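You operate a simulated robot arm through the tools that you are given. There is no shell and no other tool.

Carry out the task below with a simulated robot arm. There is one attempt and no reset: what you move stays moved.

TASK
Clear the track, then tension the chain into the green and lock it.
Fine: the stack goes on the ledge above the handwheel; the wrapper stays locked off.

The check looks at the end state, three seconds after you hand in, the way a careful person would. Anything else that was tipped, shoved, dropped, spilled or broken makes it a failure.

THE ROBOT
A 7-joint arm with a two-finger parallel gripper, fixed in place. Base frame: the origin is at the foot of the arm, x ahead of it, y to its left, z up. Readings come in mm, degrees, newtons and seconds.
With the tool pointing down near the work surface it reaches from about 340 to 880 mm from the base axis. Its first joint turns from -143.0 to 143.0 degrees. Payload 3 kg.
The tool frame sits at the grasp point between the pads (the TCP): z along the fingers, y along the line on which they close. The tips reach 30 mm beyond it. The gripper opens to 94 mm. The fingers are 28 mm wide and 10 mm thick; the gripper's body (50 by 96 mm) begins 55 mm behind the TCP.
Orientation is that of the tool frame in the base frame, as [roll, pitch, yaw] about the fixed x, y, z axes, in that order (R = Rz(yaw) Ry(pitch) Rx(roll)). With the fingers straight down and closing along the base's y, the tool's x points along the base's -x, its y along +y and its z along -z.

THE INTERFACE
- The arm moves only by the tool send_rows. Its argument "moves" is a list of rows, each a list of 7 numbers: the opening, from 0 (shut) to 1 (fully open), then the shift along the tool's x, y, z in units of 30 mm (1.0 is 30 mm), then the turn, a rotation vector about the tool's x, y, z in units of 5 degrees (1.0 is 5 degrees). In form: [[grip, tx, ty, tz, wx, wy, wz], ...]. A call has 1 to 20 rows; each row shifts and turns the commanded pose from where the row before left it, along the tool's axes as they then stand. A call with a number of a shift or a turn outside -1 to 1 is refused whole. A row lasts 0.2 s, in which the tool goes at most 50 mm and 8.6 degrees; a call with a longer step from one row to the next is refused whole, and so is a gripper value outside its range. Where a pose cannot be reached the arm comes as near as it can. A force on the tool above 40 N (or 10 N above the force at the start of the call, whichever is more), or a blocked arm, ends the call early, and 0.2 s more pass. The fingers move at their own pace (about 72 mm/s each) and stop on an object; they squeeze with about 35 N. The grip force told is the motor's: it shows also when the fingers shut on nothing. Time passes only in rows, and 0.2 s behind the last, so rows that do not move let the fingers close. The reply holds the time, the measured pose of the TCP, the force on the tool along the base axes, the opening and the grip force, in the units named above and with some noise, with the torque about the TCP (base axes, N m) and any sound that the robot's microphone picked up.
- Cameras (640 x 400 px; columns grow to the right, rows downward): "scene" is fixed at [219.9, -668.2, 1341.9]; the picture's right is [0.91, -0.41, 0.00], its down [-0.14, -0.30, -0.94] and it looks along [0.39, 0.86, -0.33] (base axes); focal length 360 px, centre (320, 200). "wrist" rides on the gripper at [76, 14, -102] in the tool frame; the picture's right is [-0.18, 0.98, 0.00], its down [-0.75, -0.14, -0.64] and it looks along [-0.63, -0.12, 0.77] (tool axes); focal length 243 px, centre (320, 200). There is no depth. A picture from a camera that has moved, and an enlarged one, comes with that camera's place and axes in the base frame and with its lens. The place of the scene camera against the robot may be out by one fixed shift of up to 25 mm in any direction.
- get_image(camera): a new picture of that camera. It takes no simulated time.
- enlarge(camera, box): a new picture of the part [left, top, right, bottom] of that camera's present view, enlarged. It takes no simulated time.
- sign_off(): hands the job in; it is judged then, once.

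Nothing tells you positions but the pictures and the camera data. Unless the task says otherwise, let go and move clear before handing in.

The tools are called after "Call:" as a command line: name --pt "numbers of a row" for each row, then --argument value for the rest, lists and objects as JSON in quotes. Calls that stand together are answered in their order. send_rows: Moves the arm, as the interface text tells. Its arguments: {"type":"object","properties":{"moves":{"type":"array"}},"required":["moves"]} The other tools are called the same way: get_image (camera) takes a picture; enlarge (camera, box) takes an enlarged picture of a part of a camera's view; sign_off () hands the job in.

At the start:

```text
t: 0.0
position: [540.5, 95.4, 1206.8]
tool_rot: [180.0, 0.1, 180.0]
contact_force: [-0.7, 0.6, -0.6]
ft_torque: [0.03, -0.03, 0.03]
finger_gap: 93.8
gripper_force: 0.0
```

scene: 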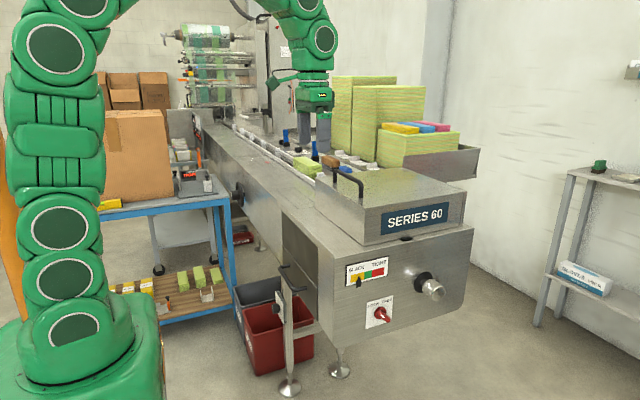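
wrist: 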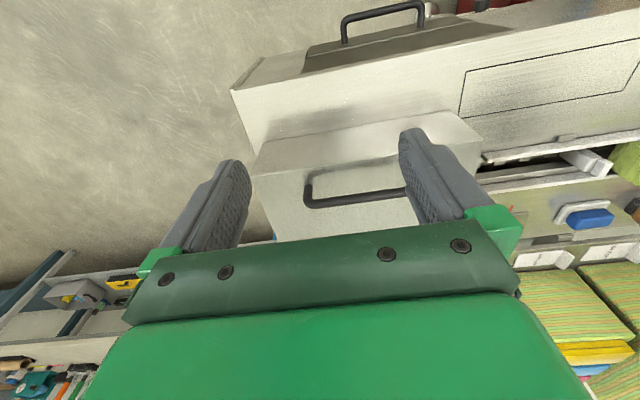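

I see a flow-wrapper machine marked "SERIES 60" with a tension gauge (SLACK–TIGHT), a knob/handwheel on its end face, a red switch, and a track with items on it. I'll look closer at each area before moving.

Call:
enlarge --camera "scene" --box '[320, 230, 480, 330]'

Call:
enlarge --camera "scene" --box '[220, 110, 420, 235]'

Call:
enlarge --camera "scene" --box '[320, 60, 500, 180]'

Call:
enlarge --camera "scene" --box '[160, 10, 320, 110]'

Call:
enlarge --camera "scene" --box '[520, 50, 640, 330]'

Call:
enlarge --camera "scene" --box '[90, 110, 330, 260]'

Call:
enlarge --camera "scene" --box '[90, 240, 330, 400]'

Call:
enlarge --camera "wrist" --box '[400, 100, 640, 250]'

```text
4.00 times, centred on (400, 280) of scene
camera zoom: at [219.9, -668.2, 1341.9], right [0.91, -0.41, 0.0], down [-0.14, -0.3, -0.94], along [0.39, 0.86, -0.33], focal length 1441 px, centre (0, -120)
```

zoom: 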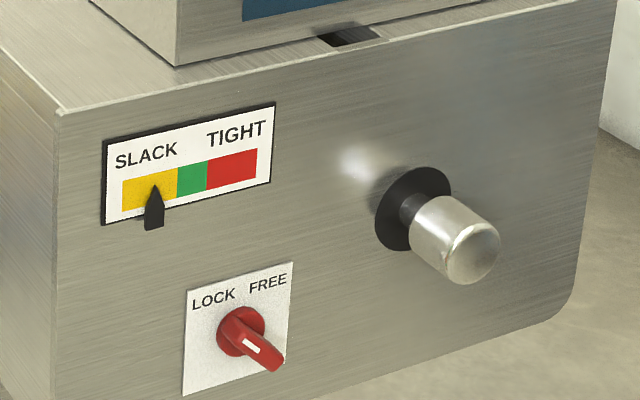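

```text
3.20 times, centred on (320, 172) of scene
camera zoom: at [219.9, -668.2, 1341.9], right [0.91, -0.41, 0.0], down [-0.14, -0.3, -0.94], along [0.39, 0.86, -0.33], focal length 1153 px, centre (320, 288)
```

zoom: 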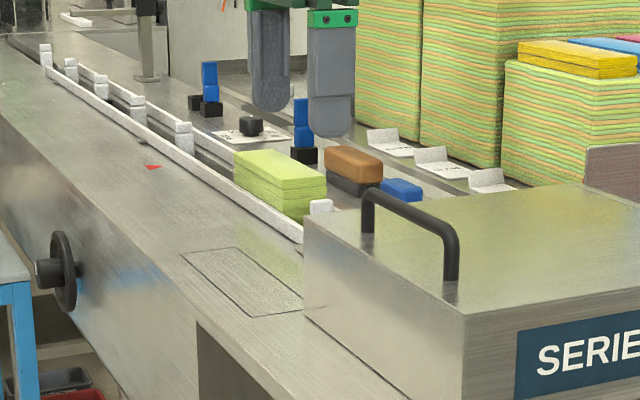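

```text
3.33 times, centred on (410, 120) of scene
camera zoom: at [219.9, -668.2, 1341.9], right [0.91, -0.41, 0.0], down [-0.14, -0.3, -0.94], along [0.39, 0.86, -0.33], focal length 1201 px, centre (20, 467)
```

zoom: 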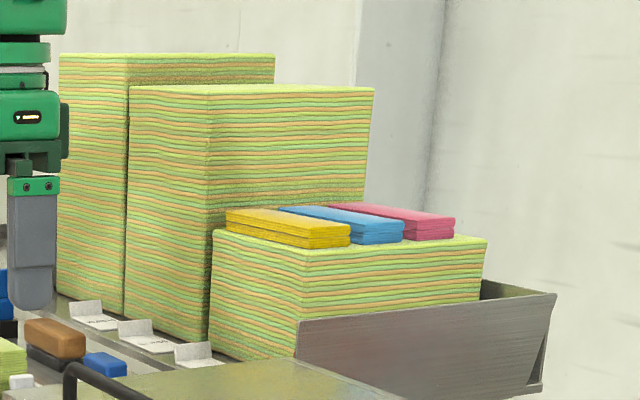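

```text
4.00 times, centred on (240, 60) of scene
camera zoom: at [219.9, -668.2, 1341.9], right [0.91, -0.41, 0.0], down [-0.14, -0.3, -0.94], along [0.39, 0.86, -0.33], focal length 1441 px, centre (640, 760)
```

zoom: 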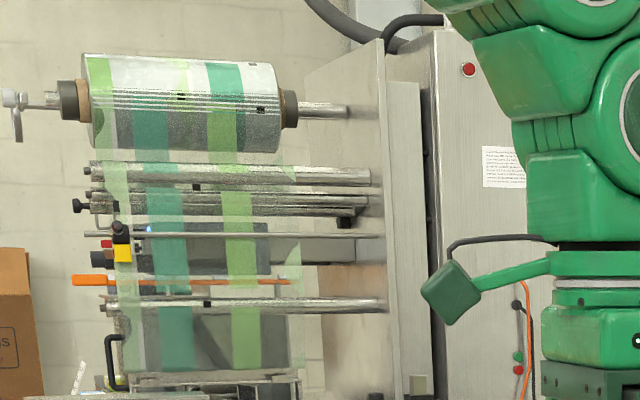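

```text
1.43 times, centred on (580, 190) of scene
camera zoom: at [219.9, -668.2, 1341.9], right [0.91, -0.41, 0.0], down [-0.14, -0.3, -0.94], along [0.39, 0.86, -0.33], focal length 515 px, centre (-51, 214)
```

zoom: 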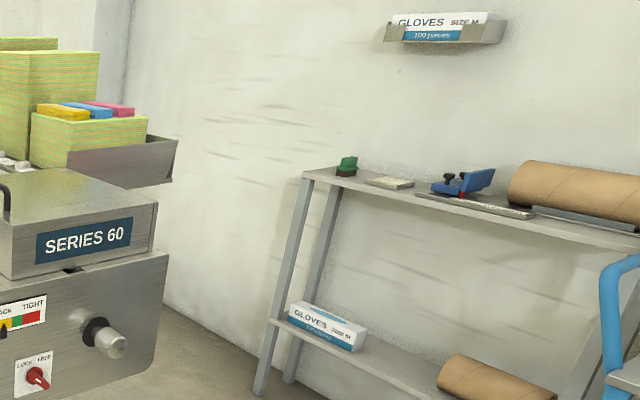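

```text
2.67 times, centred on (210, 185) of scene
camera zoom: at [219.9, -668.2, 1341.9], right [0.91, -0.41, 0.0], down [-0.14, -0.3, -0.94], along [0.39, 0.86, -0.33], focal length 961 px, centre (613, 240)
```

zoom: 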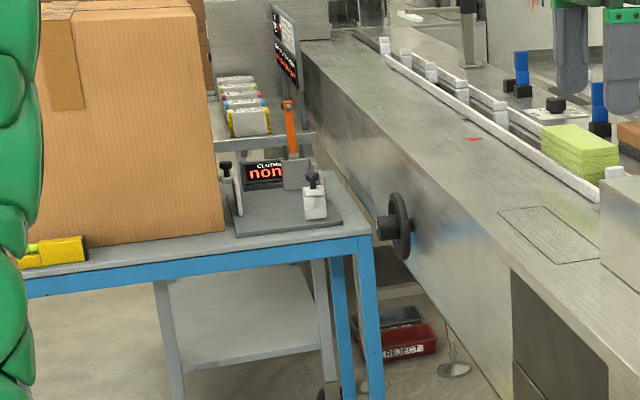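

```text
2.50 times, centred on (210, 320) of scene
camera zoom: at [219.9, -668.2, 1341.9], right [0.91, -0.41, 0.0], down [-0.14, -0.3, -0.94], along [0.39, 0.86, -0.33], focal length 901 px, centre (595, -100)
```

zoom: 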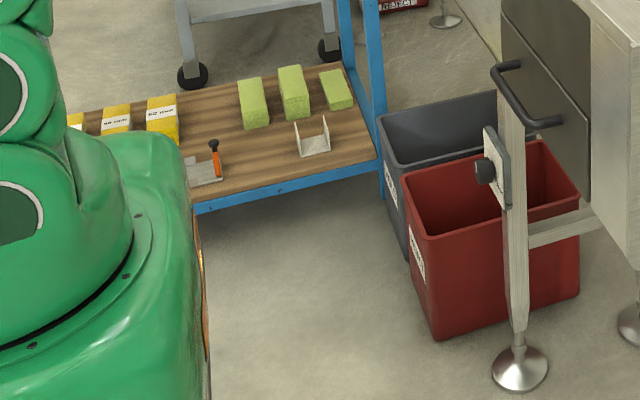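

```text
2.67 times, centred on (520, 175) of wrist
camera zoom: at [464.7, 111.4, 1308.3], right [0.18, 0.98, 0.0], down [0.75, -0.14, 0.64], along [0.63, -0.12, -0.77], focal length 647 px, centre (-213, 267)
```

zoom: 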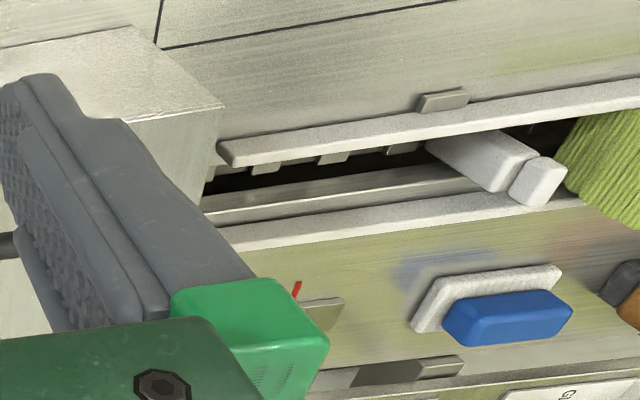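

The machine's long axis runs along +y, with the gauge, lever and knob on the end face (about y = -40) and the track at roughly x = 720. The chain, a stack of green pads, and the handwheel ledge are visible. I'll slide the hand along +y at the current height to look down on the track.

Call:
send_rows --pt "1 0 1 0 0 0 0" --pt "1 0 1 0 0 0 0" --pt "1 0 1 0 0 0 0" --pt "1 0 1 0 0 0 0" --pt "1 0 1 0 0 0 0" --pt "1 0 1 0 0 0 0" --pt "1 0 1 0 0 0 0" --pt "1 0 0 0 0 0 0"

Call:
get_image --camera "wrist"

Call:
get_image --camera "scene"

```text
t: 1.8
position: [541.0, 306.4, 1208.2]
tool_rot: [180.0, 0.0, 180.0]
contact_force: [0.7, 0.4, 0.5]
ft_torque: [0.0, 0.01, 0.02]
finger_gap: 94.1
gripper_force: 0.1
```

```text
taken
camera wrist: at [464.4, 322.3, 1309.5], right [0.18, 0.98, 0.0], down [0.75, -0.14, 0.64], along [0.63, -0.12, -0.77], focal length 243 px, centre (320, 200)
```

wrist: 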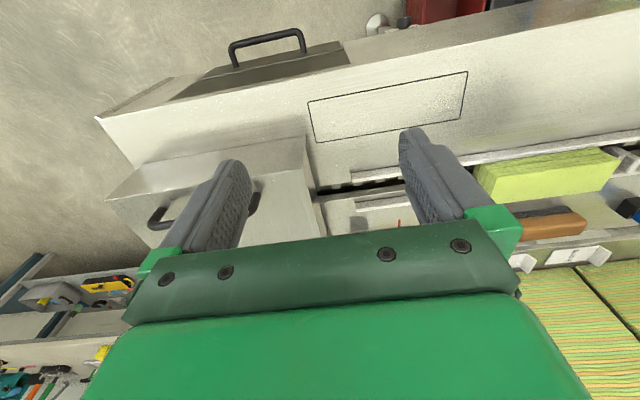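

```text
taken
```

scene: 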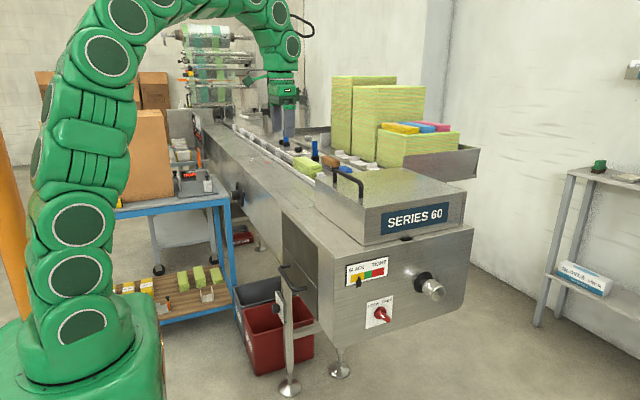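

The stack appears at roughly (720, 610). I'll continue along +y to bring it under the camera's centre.

Call:
send_rows --pt "1 0 1 0 0 0 0" --pt "1 0 1 0 0 0 0" --pt "1 0 1 0 0 0 0" --pt "1 0 1 0 0 0 0" --pt "1 0 1 0 0 0 0" --pt "1 0 1 0 0 0 0" --pt "1 0 0 0 0 0 0"

Call:
get_image --camera "wrist"

Call:
enlarge --camera "wrist" --box '[240, 100, 640, 350]'

Call:
get_image --camera "scene"

```text
t: 3.4
position: [539.2, 487.3, 1205.2]
tool_rot: [-180.0, -0.1, 180.0]
contact_force: [-0.5, -0.2, 1.2]
ft_torque: [0.0, 0.01, -0.02]
finger_gap: 93.9
gripper_force: 0.1
```

```text
taken
camera wrist: at [463.4, 502.4, 1307.0], right [0.18, 0.98, 0.0], down [0.75, -0.14, 0.64], along [0.63, -0.12, -0.77], focal length 243 px, centre (320, 200)
```

wrist: 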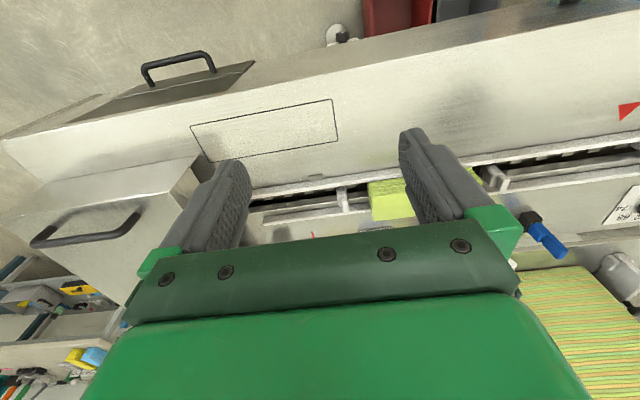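

```text
1.60 times, centred on (440, 225) of wrist
camera zoom: at [463.4, 502.4, 1307.0], right [0.18, 0.98, 0.0], down [0.75, -0.14, 0.64], along [0.63, -0.12, -0.77], focal length 388 px, centre (128, 160)
```

zoom: 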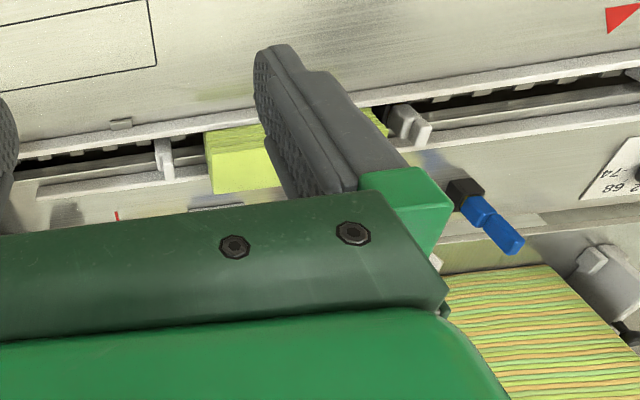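

```text
taken
```

scene: 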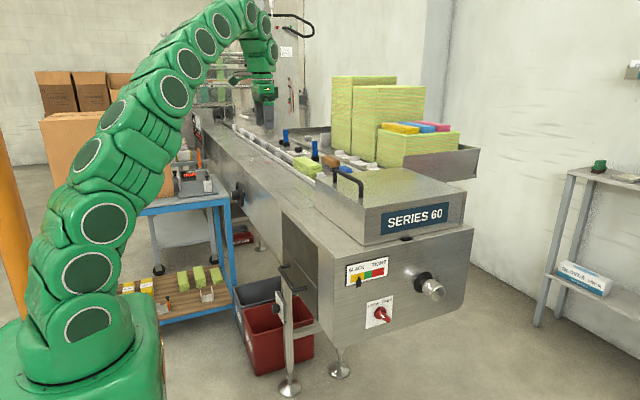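

The stack's top is at about z = 1009, x 711–767, y 535–725, so it lies farther out than straight-down reach. I'll turn the tool so the fingers close across the track and the camera looks along +y.

Call:
send_rows --pt "1 0 0 0 0 0 -1" --pt "1 0 0 0 0 0 -1" --pt "1 0 0 0 0 0 -1" --pt "1 0 0 0 0 0 -1" --pt "1 0 0 0 0 0 -1" --pt "1 0 0 0 0 0 -1" --pt "1 0 0 0 0 0 -1" --pt "1 0 0 0 0 0 -1" --pt "1 0 0 0 0 0 -1" --pt "1 0 0 0 0 0 -1" --pt "1 0 0 0 0 0 -1" --pt "1 0 0 0 0 0 -1" --pt "1 0 0 0 0 0 -1" --pt "1 0 0 0 0 0 -1" --pt "1 0 0 0 0 0 -1" --pt "1 0 0 0 0 0 -1" --pt "1 0 0 0 0 0 -1" --pt "1 0 0 0 0 0 -1" --pt "1 0 0 0 0 0 0"

Call:
get_image --camera "wrist"

Call:
get_image --camera "scene"

```text
t: 7.4
position: [542.6, 485.2, 1207.8]
tool_rot: [179.9, -0.1, -90.0]
contact_force: [-0.3, -0.4, -0.1]
ft_torque: [0.03, 0.01, -0.01]
finger_gap: 94.0
gripper_force: 0.1
```

```text
taken
camera wrist: at [527.2, 411.3, 1309.0], right [-0.98, 0.18, 0.0], down [0.14, 0.75, 0.64], along [0.12, 0.63, -0.77], focal length 243 px, centre (320, 200)
```

wrist: 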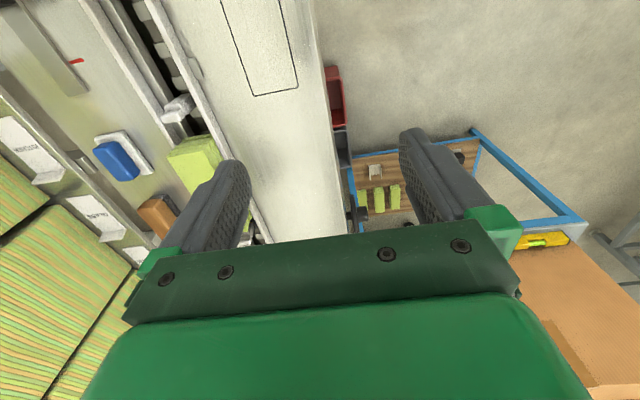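

```text
taken
```

scene: 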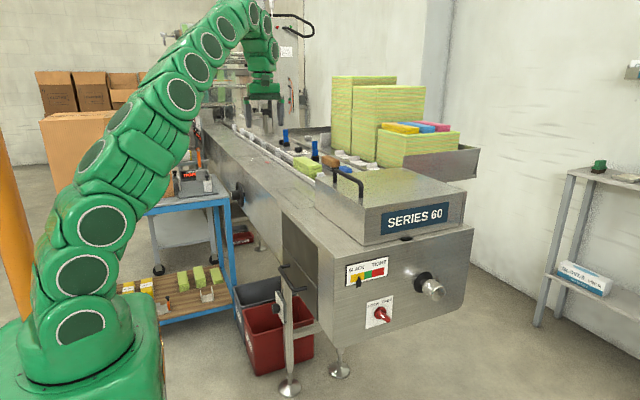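

The view now shows the track on the left, the ledge in the middle, and the handwheel partly between the fingers. I'll enlarge parts of it.

Call:
enlarge --camera "wrist" --box '[60, 40, 300, 250]'

Call:
enlarge --camera "wrist" --box '[230, 60, 430, 240]'

Call:
enlarge --camera "scene" --box '[270, 130, 350, 190]'

Call:
enlarge --camera "scene" --box '[190, 120, 290, 220]'

```text
1.90 times, centred on (180, 145) of wrist
camera zoom: at [527.2, 411.3, 1309.0], right [-0.98, 0.18, 0.0], down [0.14, 0.75, 0.64], along [0.12, 0.63, -0.77], focal length 462 px, centre (587, 305)
```

zoom: 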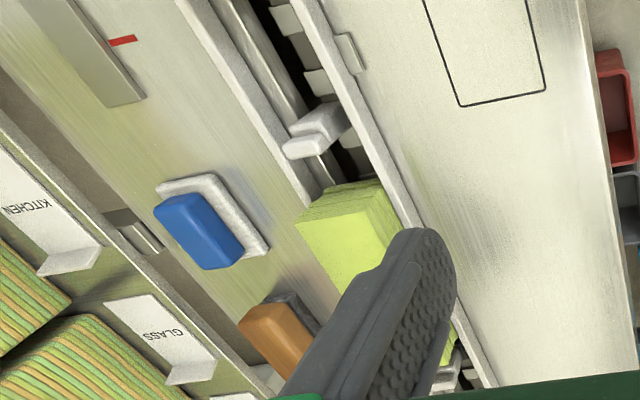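

```text
2.22 times, centred on (330, 150) of wrist
camera zoom: at [527.2, 411.3, 1309.0], right [-0.98, 0.18, 0.0], down [0.14, 0.75, 0.64], along [0.12, 0.63, -0.77], focal length 539 px, centre (298, 311)
```

zoom: 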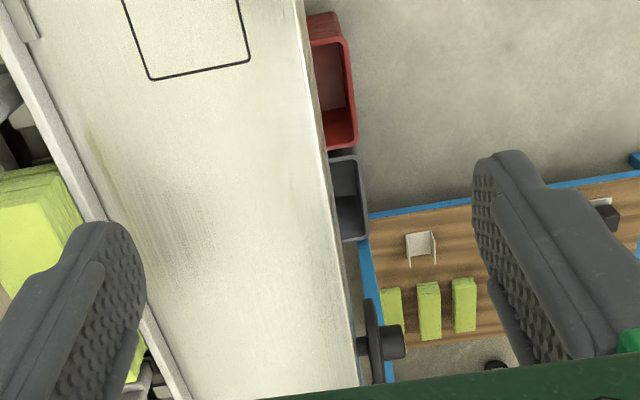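

```text
6.67 times, centred on (310, 160) of scene
camera zoom: at [219.9, -668.2, 1341.9], right [0.91, -0.41, 0.0], down [-0.14, -0.3, -0.94], along [0.39, 0.86, -0.33], focal length 2402 px, centre (387, 467)
```

zoom: 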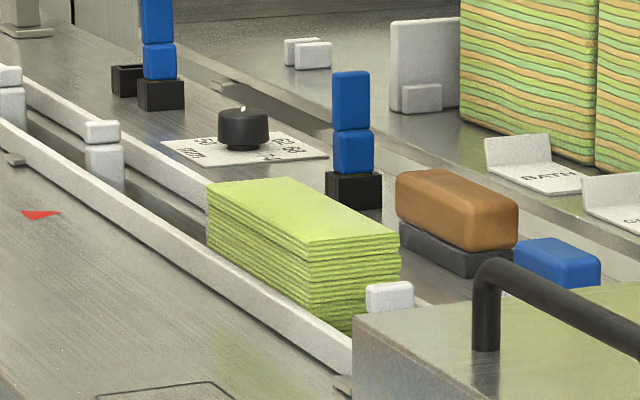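

```text
4.00 times, centred on (240, 170) of scene
camera zoom: at [219.9, -668.2, 1341.9], right [0.91, -0.41, 0.0], down [-0.14, -0.3, -0.94], along [0.39, 0.86, -0.33], focal length 1441 px, centre (640, 320)
```

zoom: 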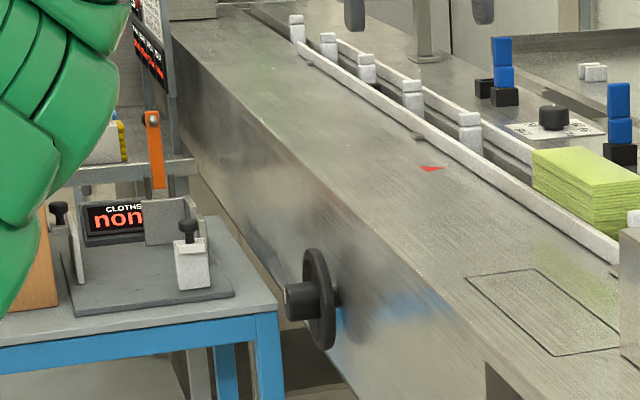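

The stack is a loose pile of thin green cloths standing between the white rails. The handwheel sits near (522, 855, 840), so the ledge above it is x 541–685 at y about 850. For long reach I'll tilt the fingers toward +y, and I want the camera on top for that, so I'll turn the tool the other way round.

Call:
send_rows --pt "1 0 0 0 0 0 1" --pt "1 0 0 0 0 0 1" --pt "1 0 0 0 0 0 1" --pt "1 0 0 0 0 0 1" --pt "1 0 0 0 0 0 1" --pt "1 0 0 0 0 0 1" --pt "1 0 0 0 0 0 1" --pt "1 0 0 0 0 0 1" --pt "1 0 0 0 0 0 1" --pt "1 0 0 0 0 0 1" --pt "1 0 0 0 0 0 1" --pt "1 0 0 0 0 0 1" --pt "1 0 0 0 0 0 1" --pt "1 0 0 0 0 0 1" --pt "1 0 0 0 0 0 1" --pt "1 0 0 0 0 0 1" --pt "1 0 0 0 0 0 1" --pt "1 0 0 0 0 0 1"

Call:
send_rows --pt "1 0 0 0 0 0 1" --pt "1 0 0 0 0 0 1" --pt "1 0 0 0 0 0 1" --pt "1 0 0 0 0 0 1" --pt "1 0 0 0 0 0 1" --pt "1 0 0 0 0 0 1" --pt "1 0 0 0 0 0 1" --pt "1 0 0 0 0 0 1" --pt "1 0 0 0 0 0 1" --pt "1 0 0 0 0 0 1" --pt "1 0 0 0 0 0 1" --pt "1 0 0 0 0 0 1" --pt "1 0 0 0 0 0 1" --pt "1 0 0 0 0 0 1" --pt "1 0 0 0 0 0 1" --pt "1 0 0 0 0 0 1" --pt "1 0 0 0 0 0 1" --pt "1 0 0 0 0 0 1" --pt "1 0 0 0 0 0 0"

Call:
get_image --camera "wrist"

Call:
get_image --camera "scene"

```text
t: 11.2
position: [540.7, 485.9, 1206.0]
tool_rot: [-180.0, 0.0, 179.9]
contact_force: [0.1, 0.3, -0.3]
ft_torque: [-0.01, 0.01, -0.02]
finger_gap: 94.0
gripper_force: 0.1
```

```text
t: 15.2
position: [540.2, 487.1, 1205.8]
tool_rot: [-180.0, 0.0, 90.1]
contact_force: [-0.1, 0.4, 0.1]
ft_torque: [-0.02, -0.03, -0.01]
finger_gap: 94.2
gripper_force: 0.1
```

```text
taken
camera wrist: at [555.2, 563.2, 1308.1], right [0.98, -0.18, 0.0], down [-0.14, -0.75, 0.64], along [-0.12, -0.63, -0.77], focal length 243 px, centre (320, 200)
```

wrist: 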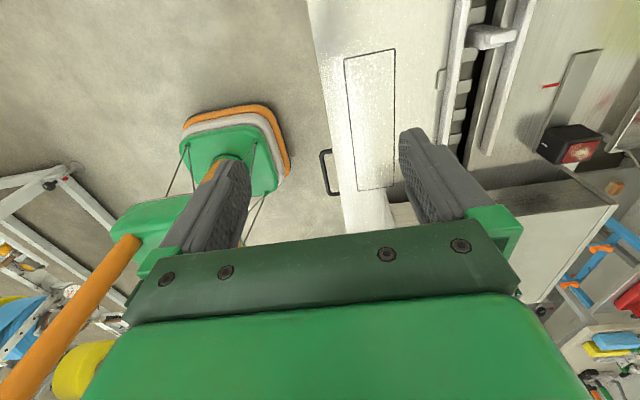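

```text
taken
```

scene: 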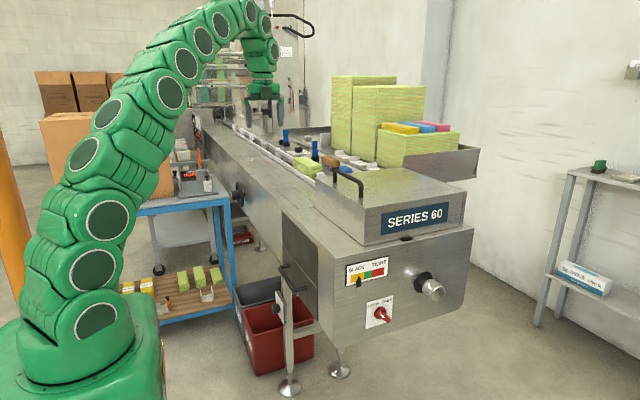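

The flipped orientation is reached. Next I'll tilt the fingers about 35° toward +y so the camera sits above the grasp and looks down.

Call:
send_rows --pt "1 0 0 0 0 1 0" --pt "1 0 0 0 0 1 0" --pt "1 0 0 0 0 1 0" --pt "1 0 0 0 0 1 0" --pt "1 0 0 0 0 1 0" --pt "1 0 0 0 0 1 0" --pt "1 0 0 0 0 1 0" --pt "1 0 0 0 0 0 0"

Call:
get_image --camera "wrist"

Call:
get_image --camera "scene"

```text
t: 17.0
position: [541.7, 485.9, 1206.6]
tool_rot: [-179.9, -34.9, 90.0]
contact_force: [0.3, 0.3, 0.5]
ft_torque: [-0.01, 0.0, 0.0]
finger_gap: 94.2
gripper_force: 0.0
```

```text
taken
camera wrist: at [555.3, 491.3, 1333.3], right [0.98, -0.15, -0.11], down [-0.14, -0.99, 0.09], along [-0.12, -0.08, -0.99], focal length 243 px, centre (320, 200)
```

wrist: 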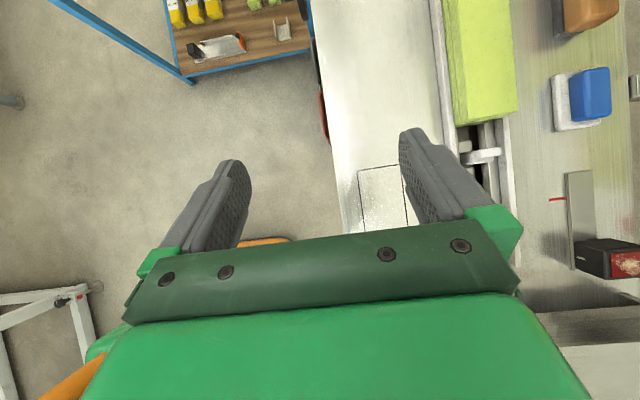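

```text
taken
```

scene: 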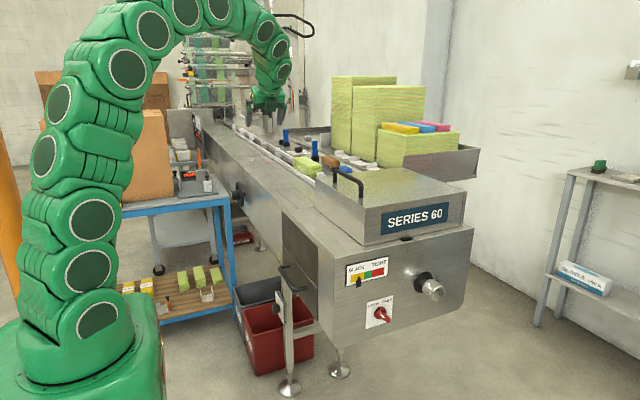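

The camera now looks nearly straight down, like a map. I'll move over toward the stack (+x 150, +y 60) while staying high.

Call:
send_rows --pt "1 0.328 1 0.229 0 0 0" --pt "1 0.328 1 0.229 0 0 0" --pt "1 0.328 1 0.229 0 0 0" --pt "1 0.328 1 0.229 0 0 0" --pt "1 0.328 1 0.229 0 0 0" --pt "1 0 0 0 0 0 0"

Call:
get_image --camera "wrist"

Call:
enlarge --camera "wrist" --box '[220, 0, 540, 200]'

Call:
get_image --camera "scene"

```text
t: 18.4
position: [692.0, 546.0, 1203.7]
tool_rot: [-179.9, -35.0, 89.9]
contact_force: [0.0, 1.0, -0.6]
ft_torque: [0.0, 0.04, -0.02]
finger_gap: 94.1
gripper_force: 0.1
```

```text
taken
camera wrist: at [706.5, 550.1, 1331.6], right [0.98, -0.15, -0.11], down [-0.14, -0.99, 0.09], along [-0.12, -0.08, -0.99], focal length 243 px, centre (320, 200)
```

wrist: 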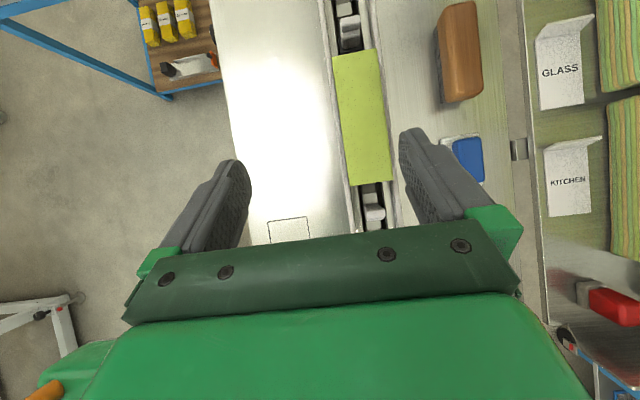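

```text
2.00 times, centred on (380, 100) of wrist
camera zoom: at [706.5, 550.1, 1331.6], right [0.98, -0.15, -0.11], down [-0.14, -0.99, 0.09], along [-0.12, -0.08, -0.99], focal length 485 px, centre (200, 400)
```

zoom: 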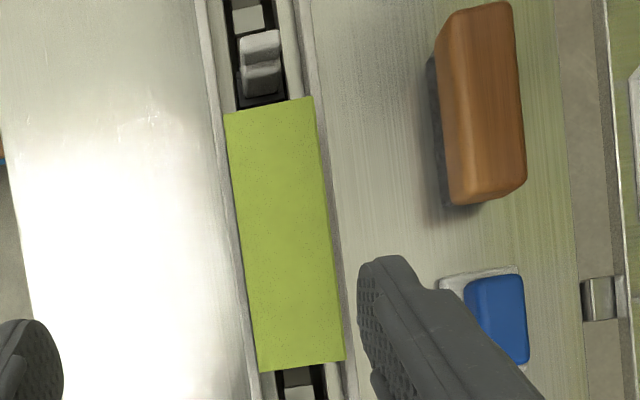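

```text
taken
```

scene: 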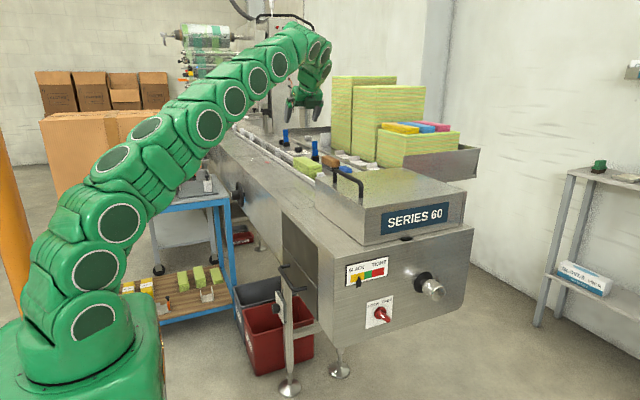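

The stack spans x 709–765, y 537–703 (centre about 737, 620). I'll descend to about z = 1090 above its centre and check again.

Call:
send_rows --pt "1 -0.032 0.3 0.906 0 0 0" --pt "1 -0.032 0.3 0.906 0 0 0" --pt "1 -0.032 0.3 0.906 0 0 0" --pt "1 -0.032 0.3 0.906 0 0 0" --pt "1 -0.032 0.3 0.906 0 0 0" --pt "1 0 0 0 0 0 0"

Call:
get_image --camera "wrist"

Call:
enlarge --camera "wrist" --box '[160, 0, 480, 240]'

Call:
enlarge --camera "scene" --box '[240, 80, 400, 200]'

Call:
get_image --camera "scene"

```text
t: 19.8
position: [729.2, 612.7, 1096.7]
tool_rot: [180.0, -35.0, 90.0]
contact_force: [-0.4, -0.3, 0.5]
ft_torque: [0.03, 0.0, 0.03]
finger_gap: 94.1
gripper_force: 0.1
out of reach, approached as far as the arm can: row 5
```

```text
taken
camera wrist: at [743.8, 617.1, 1224.2], right [0.98, -0.15, -0.11], down [-0.14, -0.99, 0.09], along [-0.12, -0.08, -0.99], focal length 243 px, centre (320, 200)
```

wrist: 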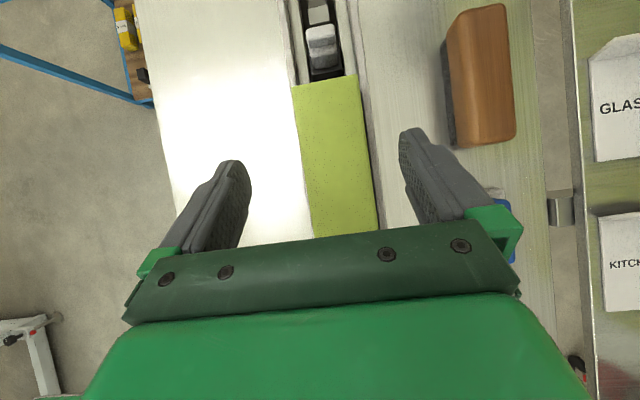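

```text
1.67 times, centred on (320, 120) of wrist
camera zoom: at [743.8, 617.1, 1224.2], right [0.98, -0.15, -0.11], down [-0.14, -0.99, 0.09], along [-0.12, -0.08, -0.99], focal length 404 px, centre (320, 333)
```

zoom: 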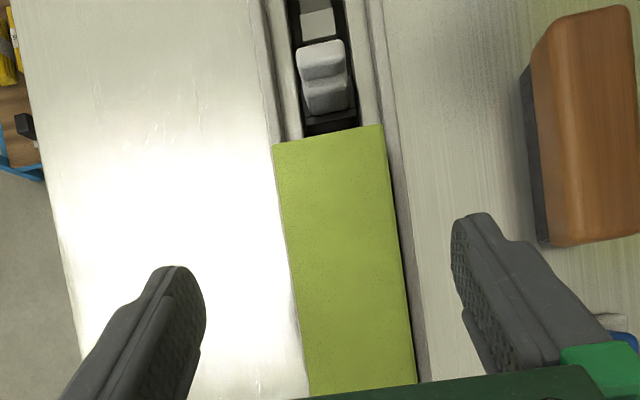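

```text
3.33 times, centred on (320, 140) of scene
camera zoom: at [219.9, -668.2, 1341.9], right [0.91, -0.41, 0.0], down [-0.14, -0.3, -0.94], along [0.39, 0.86, -0.33], focal length 1201 px, centre (320, 400)
```

zoom: 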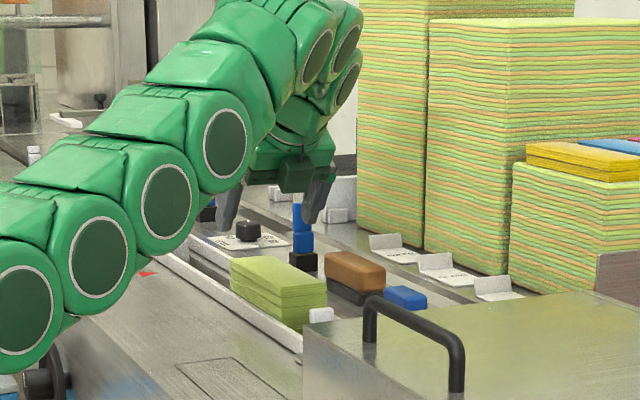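

```text
taken
```

scene: 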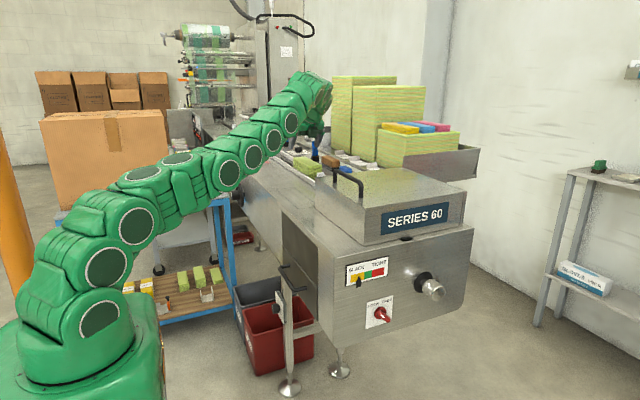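

The arm is nearly stretched here, but lower down it should reach more. I'll lower 40 mm and check the measured pose.

Call:
send_rows --pt "1 -0.383 0 0.546 0 0 0" --pt "1 -0.383 0 0.546 0 0 0" --pt "1 0 0 0 0 0 0"

Call:
get_image --camera "wrist"

Call:
enlarge --camera "scene" --box '[270, 110, 370, 185]'

```text
t: 20.6
position: [728.0, 613.3, 1055.9]
tool_rot: [-180.0, -35.0, 90.0]
contact_force: [0.0, 0.9, -0.2]
ft_torque: [-0.01, -0.01, -0.03]
finger_gap: 93.9
gripper_force: 0.1
```

```text
taken
camera wrist: at [742.5, 617.7, 1182.4], right [0.98, -0.15, -0.11], down [-0.14, -0.99, 0.09], along [-0.12, -0.08, -0.99], focal length 243 px, centre (320, 200)
```

wrist: 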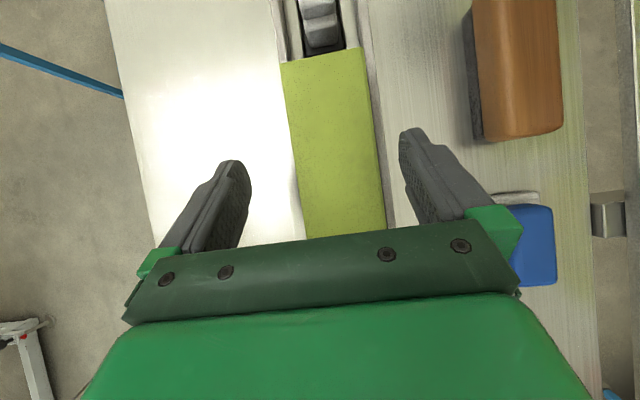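

```text
5.33 times, centred on (320, 148) of scene
camera zoom: at [219.9, -668.2, 1341.9], right [0.91, -0.41, 0.0], down [-0.14, -0.3, -0.94], along [0.39, 0.86, -0.33], focal length 1921 px, centre (320, 480)
```

zoom: 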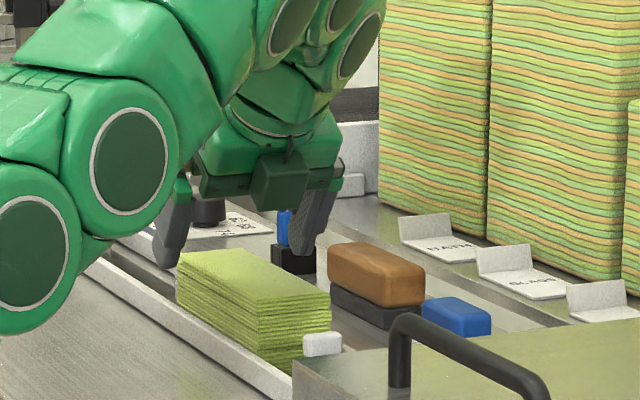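

The commanded pose tracked to the reached one, at (728, 613, 1056); the stack's centre is x about 736.7. I'll shift +x 9 mm and descend to about z = 1025, then check the finger clearance to the rails.

Call:
send_rows --pt "1 0.07 0.29 0.05 0 0 0" --pt "1 -0.297 0 0.424 0 0 0" --pt "1 -0.297 0 0.424 0 0 0" --pt "1 0 0 0 0 0 0"

Call:
get_image --camera "wrist"

Call:
enlarge --camera "scene" --box '[280, 120, 350, 180]'

```text
t: 21.6
position: [736.5, 612.5, 1023.7]
tool_rot: [180.0, -35.0, 89.9]
contact_force: [-0.2, 0.3, -0.5]
ft_torque: [-0.01, 0.0, 0.0]
finger_gap: 94.0
gripper_force: 0.0
```

```text
taken
camera wrist: at [750.1, 618.2, 1150.7], right [0.98, -0.15, -0.11], down [-0.14, -0.99, 0.09], along [-0.12, -0.08, -0.99], focal length 243 px, centre (320, 200)
```

wrist: 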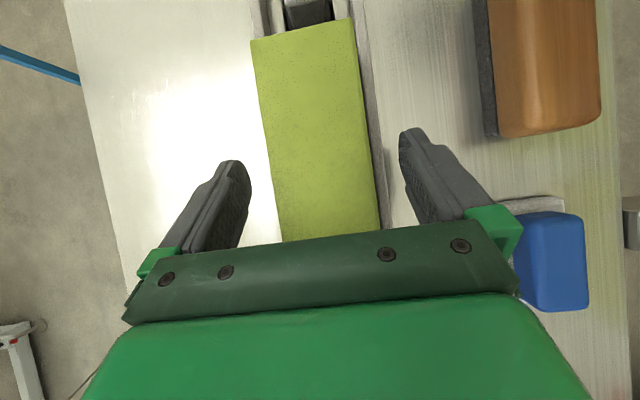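

```text
6.67 times, centred on (315, 150) of scene
camera zoom: at [219.9, -668.2, 1341.9], right [0.91, -0.41, 0.0], down [-0.14, -0.3, -0.94], along [0.39, 0.86, -0.33], focal length 2402 px, centre (353, 533)
```

zoom: 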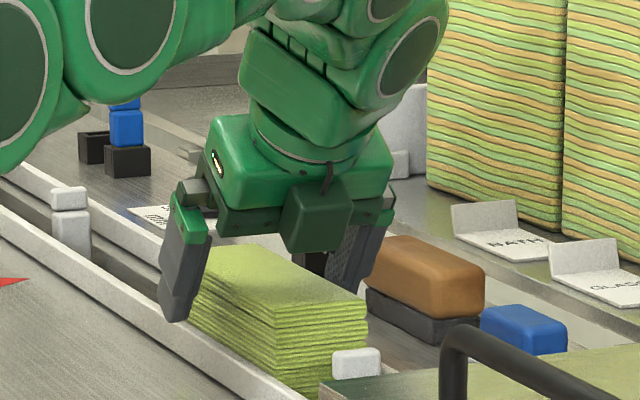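

The fingers straddle the stack; the near fingertip sits just above the rail. I'll zoom in tightly to judge rail height.

Call:
enlarge --camera "scene" --box '[286, 150, 326, 180]'

Call:
enlarge --camera "wrist" --box '[200, 0, 420, 140]'

```text
13.33 times, centred on (306, 165) of scene
camera zoom: at [219.9, -668.2, 1341.9], right [0.91, -0.41, 0.0], down [-0.14, -0.3, -0.94], along [0.39, 0.86, -0.33], focal length 4803 px, centre (507, 667)
```

zoom: 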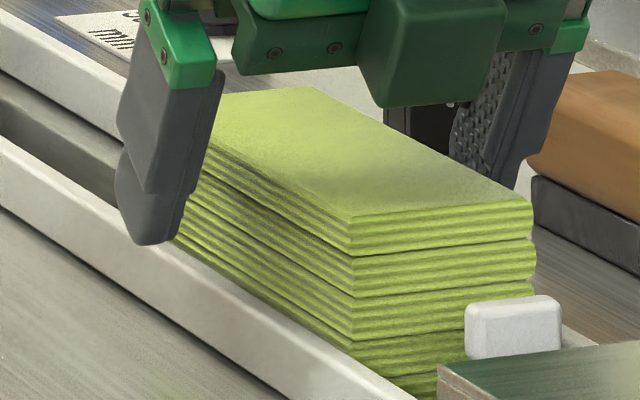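

```text
2.86 times, centred on (310, 70) of wrist
camera zoom: at [750.1, 618.2, 1150.7], right [0.98, -0.15, -0.11], down [-0.14, -0.99, 0.09], along [-0.12, -0.08, -0.99], focal length 693 px, centre (349, 571)
```

zoom: 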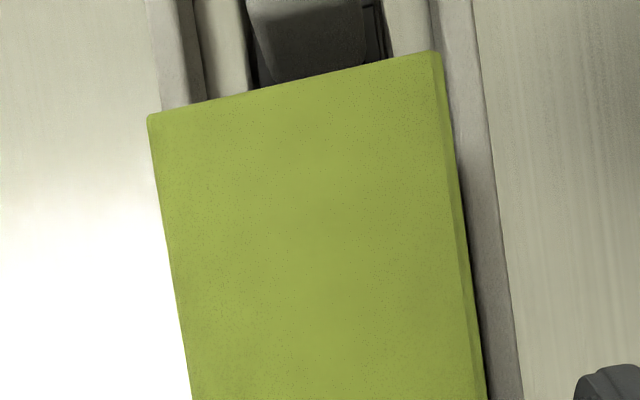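

The rail top looks to be about z = 968 and the stack top 1009, so I can lower the TCP to about 1008 with the tips staying above the rail. I'll do that slowly and look again.

Call:
send_rows --pt "1 -0.15 0 0.214 0 0 0" --pt "1 -0.15 0 0.214 0 0 0" --pt "1 0 0 0 0 0 0"

Call:
enlarge --camera "scene" --box '[286, 150, 326, 180]'

Call:
get_image --camera "wrist"

```text
t: 22.4
position: [737.3, 611.8, 1007.6]
tool_rot: [-180.0, -35.0, 90.1]
contact_force: [0.0, 0.2, 0.2]
ft_torque: [-0.01, 0.01, 0.02]
finger_gap: 93.7
gripper_force: 0.0
```

```text
13.33 times, centred on (306, 165) of scene
camera zoom: at [219.9, -668.2, 1341.9], right [0.91, -0.41, 0.0], down [-0.14, -0.3, -0.94], along [0.39, 0.86, -0.33], focal length 4803 px, centre (507, 667)
```

zoom: 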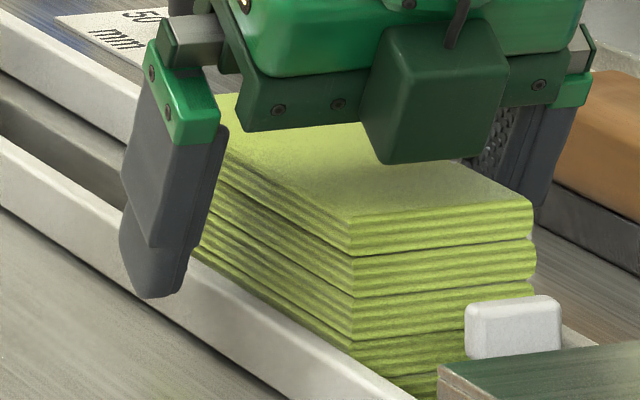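

```text
taken
camera wrist: at [751.0, 617.9, 1134.9], right [0.98, -0.15, -0.11], down [-0.14, -0.99, 0.09], along [-0.12, -0.08, -0.99], focal length 243 px, centre (320, 200)
```

wrist: 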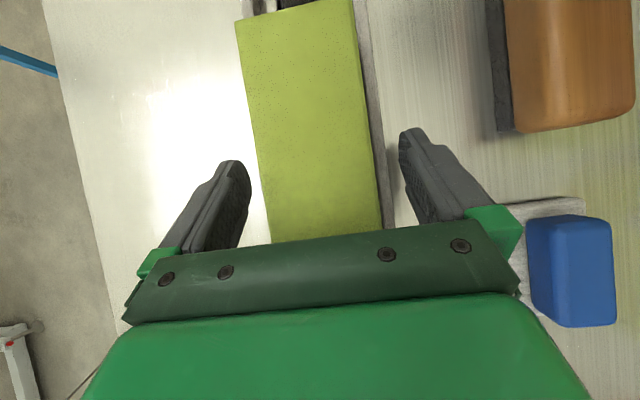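

The near finger's tip is slightly above the rail and the stack is centred between the pads. I'll close on it and read the gap.

Call:
send_rows --pt "0.5 0 0 0 0 0 0" --pt "0.3 0 0 0 0 0 0" --pt "0.3 0 0 0 0 0 0" --pt "0.3 0 0 0 0 0 0"

Call:
enlarge --camera "scene" --box '[286, 150, 326, 180]'

Call:
get_image --camera "wrist"

```text
t: 23.1
position: [738.9, 613.0, 1008.9]
tool_rot: [179.7, -35.1, 89.8]
contact_force: [9.9, 9.6, -7.7]
ft_torque: [0.28, -0.42, 0.16]
finger_gap: 73.7
gripper_force: 34.9
stopped in row 3: the force on the tool passed its limit at 42 N (the readings are from after the stop); the commanded pose is now the measured one
```

```text
13.33 times, centred on (306, 165) of scene
camera zoom: at [219.9, -668.2, 1341.9], right [0.91, -0.41, 0.0], down [-0.14, -0.3, -0.94], along [0.39, 0.86, -0.33], focal length 4803 px, centre (507, 667)
```

zoom: 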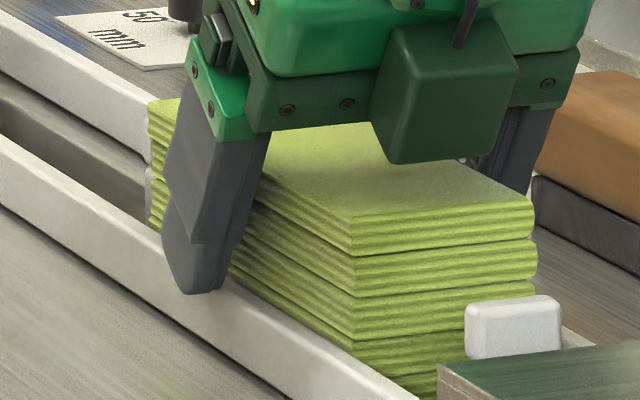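

```text
taken
camera wrist: at [753.1, 616.8, 1135.2], right [0.98, -0.16, -0.1], down [-0.15, -0.98, 0.09], along [-0.11, -0.08, -0.99], focal length 243 px, centre (320, 200)
```

wrist: 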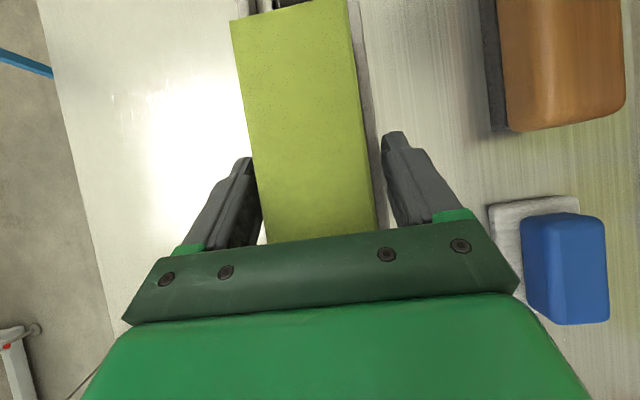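

The gap stopped at 74 mm: the fingers hit the rails' outer sides (about x 701 and 776), not the stack. I'll open again, raise about 9 mm to clear the rail tops, and re-close.

Call:
send_rows --pt "1 0 0 0 0 0 0" --pt "1 0 0 0 0 0 0" --pt "1 0.172 -0.066 -0.246 0 0 0" --pt "1 0 0 0 0 0 0"

Call:
enlarge --camera "scene" --box '[286, 150, 326, 180]'

```text
t: 24.1
position: [738.2, 612.5, 1018.5]
tool_rot: [179.7, -35.1, 90.0]
contact_force: [-0.6, 0.0, -0.4]
ft_torque: [-0.05, -0.01, -0.01]
finger_gap: 93.9
gripper_force: 0.0
```

```text
13.33 times, centred on (306, 165) of scene
camera zoom: at [219.9, -668.2, 1341.9], right [0.91, -0.41, 0.0], down [-0.14, -0.3, -0.94], along [0.39, 0.86, -0.33], focal length 4803 px, centre (507, 667)
```

zoom: 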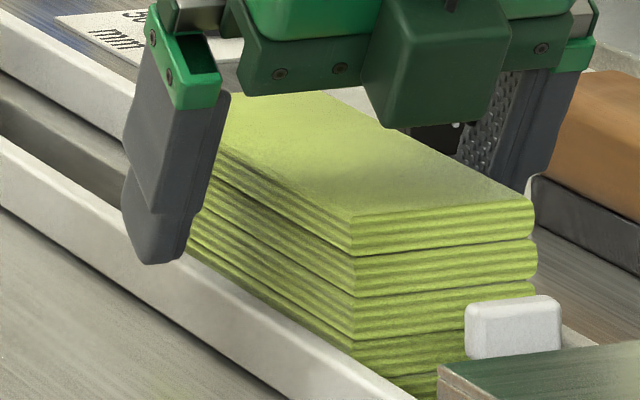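

Tips are now at about z = 985. I'll first close to about 66 mm to see whether the fingers pass over the rails.

Call:
send_rows --pt "0.82 0 0 0 0 0 0" --pt "0.7 0 0 0 0 0 0" --pt "0.7 0 0 0 0 0 0"

Call:
enlarge --camera "scene" --box '[286, 150, 326, 180]'

Call:
get_image --camera "wrist"

```text
t: 24.9
position: [736.6, 612.3, 1018.7]
tool_rot: [179.6, -35.0, 89.9]
contact_force: [-0.6, -0.9, 0.1]
ft_torque: [0.02, 0.02, 0.03]
finger_gap: 65.7
gripper_force: 0.1
```

```text
13.33 times, centred on (306, 165) of scene
camera zoom: at [219.9, -668.2, 1341.9], right [0.91, -0.41, 0.0], down [-0.14, -0.3, -0.94], along [0.39, 0.86, -0.33], focal length 4803 px, centre (507, 667)
```

zoom: 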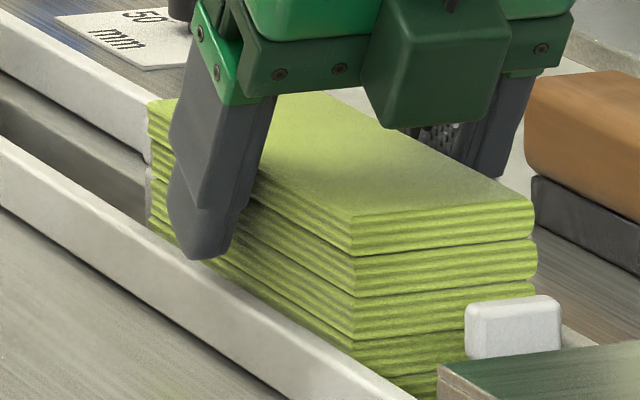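

```text
taken
camera wrist: at [751.1, 616.9, 1145.2], right [0.98, -0.15, -0.1], down [-0.15, -0.99, 0.09], along [-0.11, -0.08, -0.99], focal length 243 px, centre (320, 200)
```

wrist: 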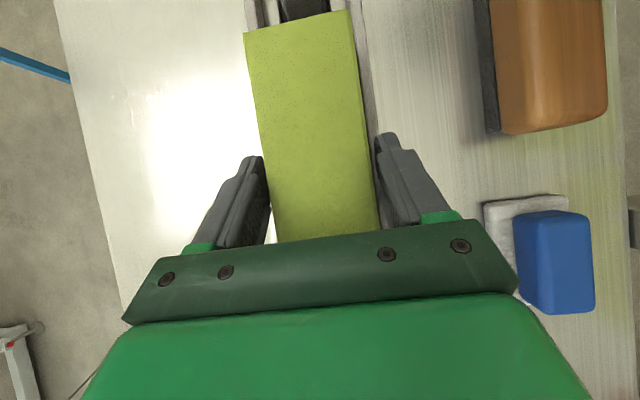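

The fingers pass over the rails. I'll lower by 3 mm for a deeper bite, then close on the stack.

Call:
send_rows --pt "0.7 -0.029 0 0.041 0 0 0" --pt "0.7 -0.029 0 0.041 0 0 0" --pt "0.7 0 0 0 0 0 0"

Call:
send_rows --pt "0.62 0 0 0 0 0 0" --pt "0.5 0 0 0 0 0 0" --pt "0.4 0 0 0 0 0 0" --pt "0.3 0 0 0 0 0 0"

Call:
enlarge --camera "scene" --box '[286, 150, 326, 180]'

Call:
get_image --camera "wrist"

```text
t: 25.7
position: [740.1, 611.6, 1013.6]
tool_rot: [179.8, -35.1, 89.8]
contact_force: [-0.5, -1.0, -0.7]
ft_torque: [-0.04, 0.02, -0.01]
finger_gap: 65.6
gripper_force: 0.1
```

```text
t: 26.7
position: [738.2, 612.0, 1014.9]
tool_rot: [179.7, -35.0, 89.9]
contact_force: [0.7, -0.7, 1.3]
ft_torque: [0.01, 0.02, 0.03]
finger_gap: 59.6
gripper_force: 34.5
```

```text
13.33 times, centred on (306, 165) of scene
camera zoom: at [219.9, -668.2, 1341.9], right [0.91, -0.41, 0.0], down [-0.14, -0.3, -0.94], along [0.39, 0.86, -0.33], focal length 4803 px, centre (507, 667)
```

zoom: 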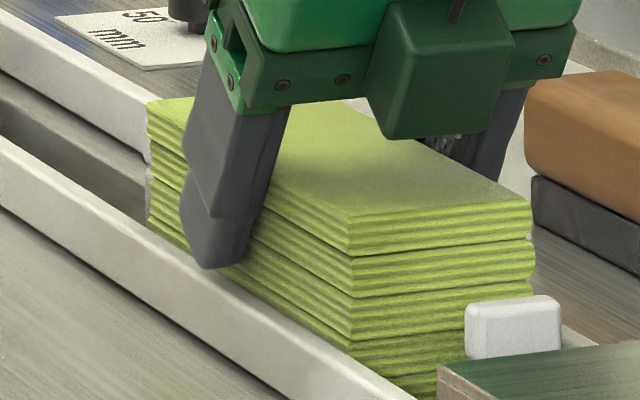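

```text
taken
camera wrist: at [751.7, 616.5, 1142.2], right [0.98, -0.15, -0.1], down [-0.15, -0.99, 0.09], along [-0.11, -0.08, -0.99], focal length 243 px, centre (320, 200)
```

wrist: 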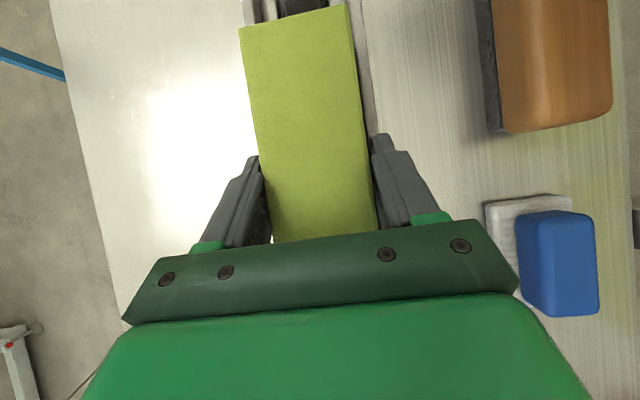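

The grip holds at 59.6 mm with 34.5 N on the stack. I'll lift slowly by about 15 mm and look at whether the entire stack comes along.

Call:
send_rows --pt "0.3 0.096 0 -0.137 0 0 0" --pt "0.3 0.096 0 -0.137 0 0 0" --pt "0.3 0.096 0 -0.137 0 0 0" --pt "0.3 0 0 0 0 0 0"

Call:
enlarge --camera "scene" --box '[286, 150, 326, 180]'

Call:
get_image --camera "wrist"

```text
t: 27.7
position: [737.9, 612.1, 1031.1]
tool_rot: [179.7, -35.3, 90.0]
contact_force: [-0.7, -0.1, 9.8]
ft_torque: [0.03, 0.31, 0.16]
finger_gap: 56.4
gripper_force: 35.1
```

```text
13.33 times, centred on (306, 165) of scene
camera zoom: at [219.9, -668.2, 1341.9], right [0.91, -0.41, 0.0], down [-0.14, -0.3, -0.94], along [0.39, 0.86, -0.33], focal length 4803 px, centre (507, 667)
```

zoom: 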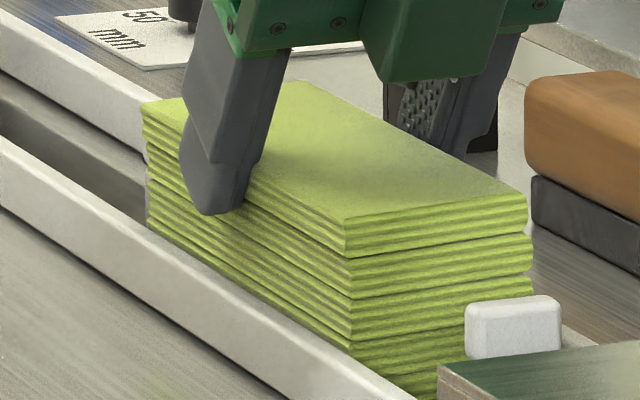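

```text
taken
camera wrist: at [750.6, 616.6, 1158.1], right [0.98, -0.15, -0.1], down [-0.14, -0.99, 0.09], along [-0.11, -0.07, -0.99], focal length 243 px, centre (320, 200)
```

wrist: 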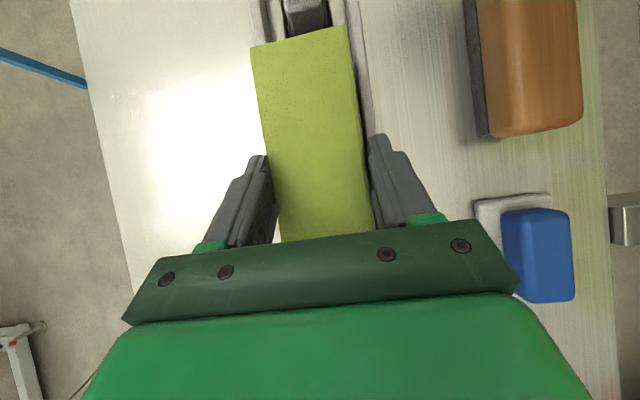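

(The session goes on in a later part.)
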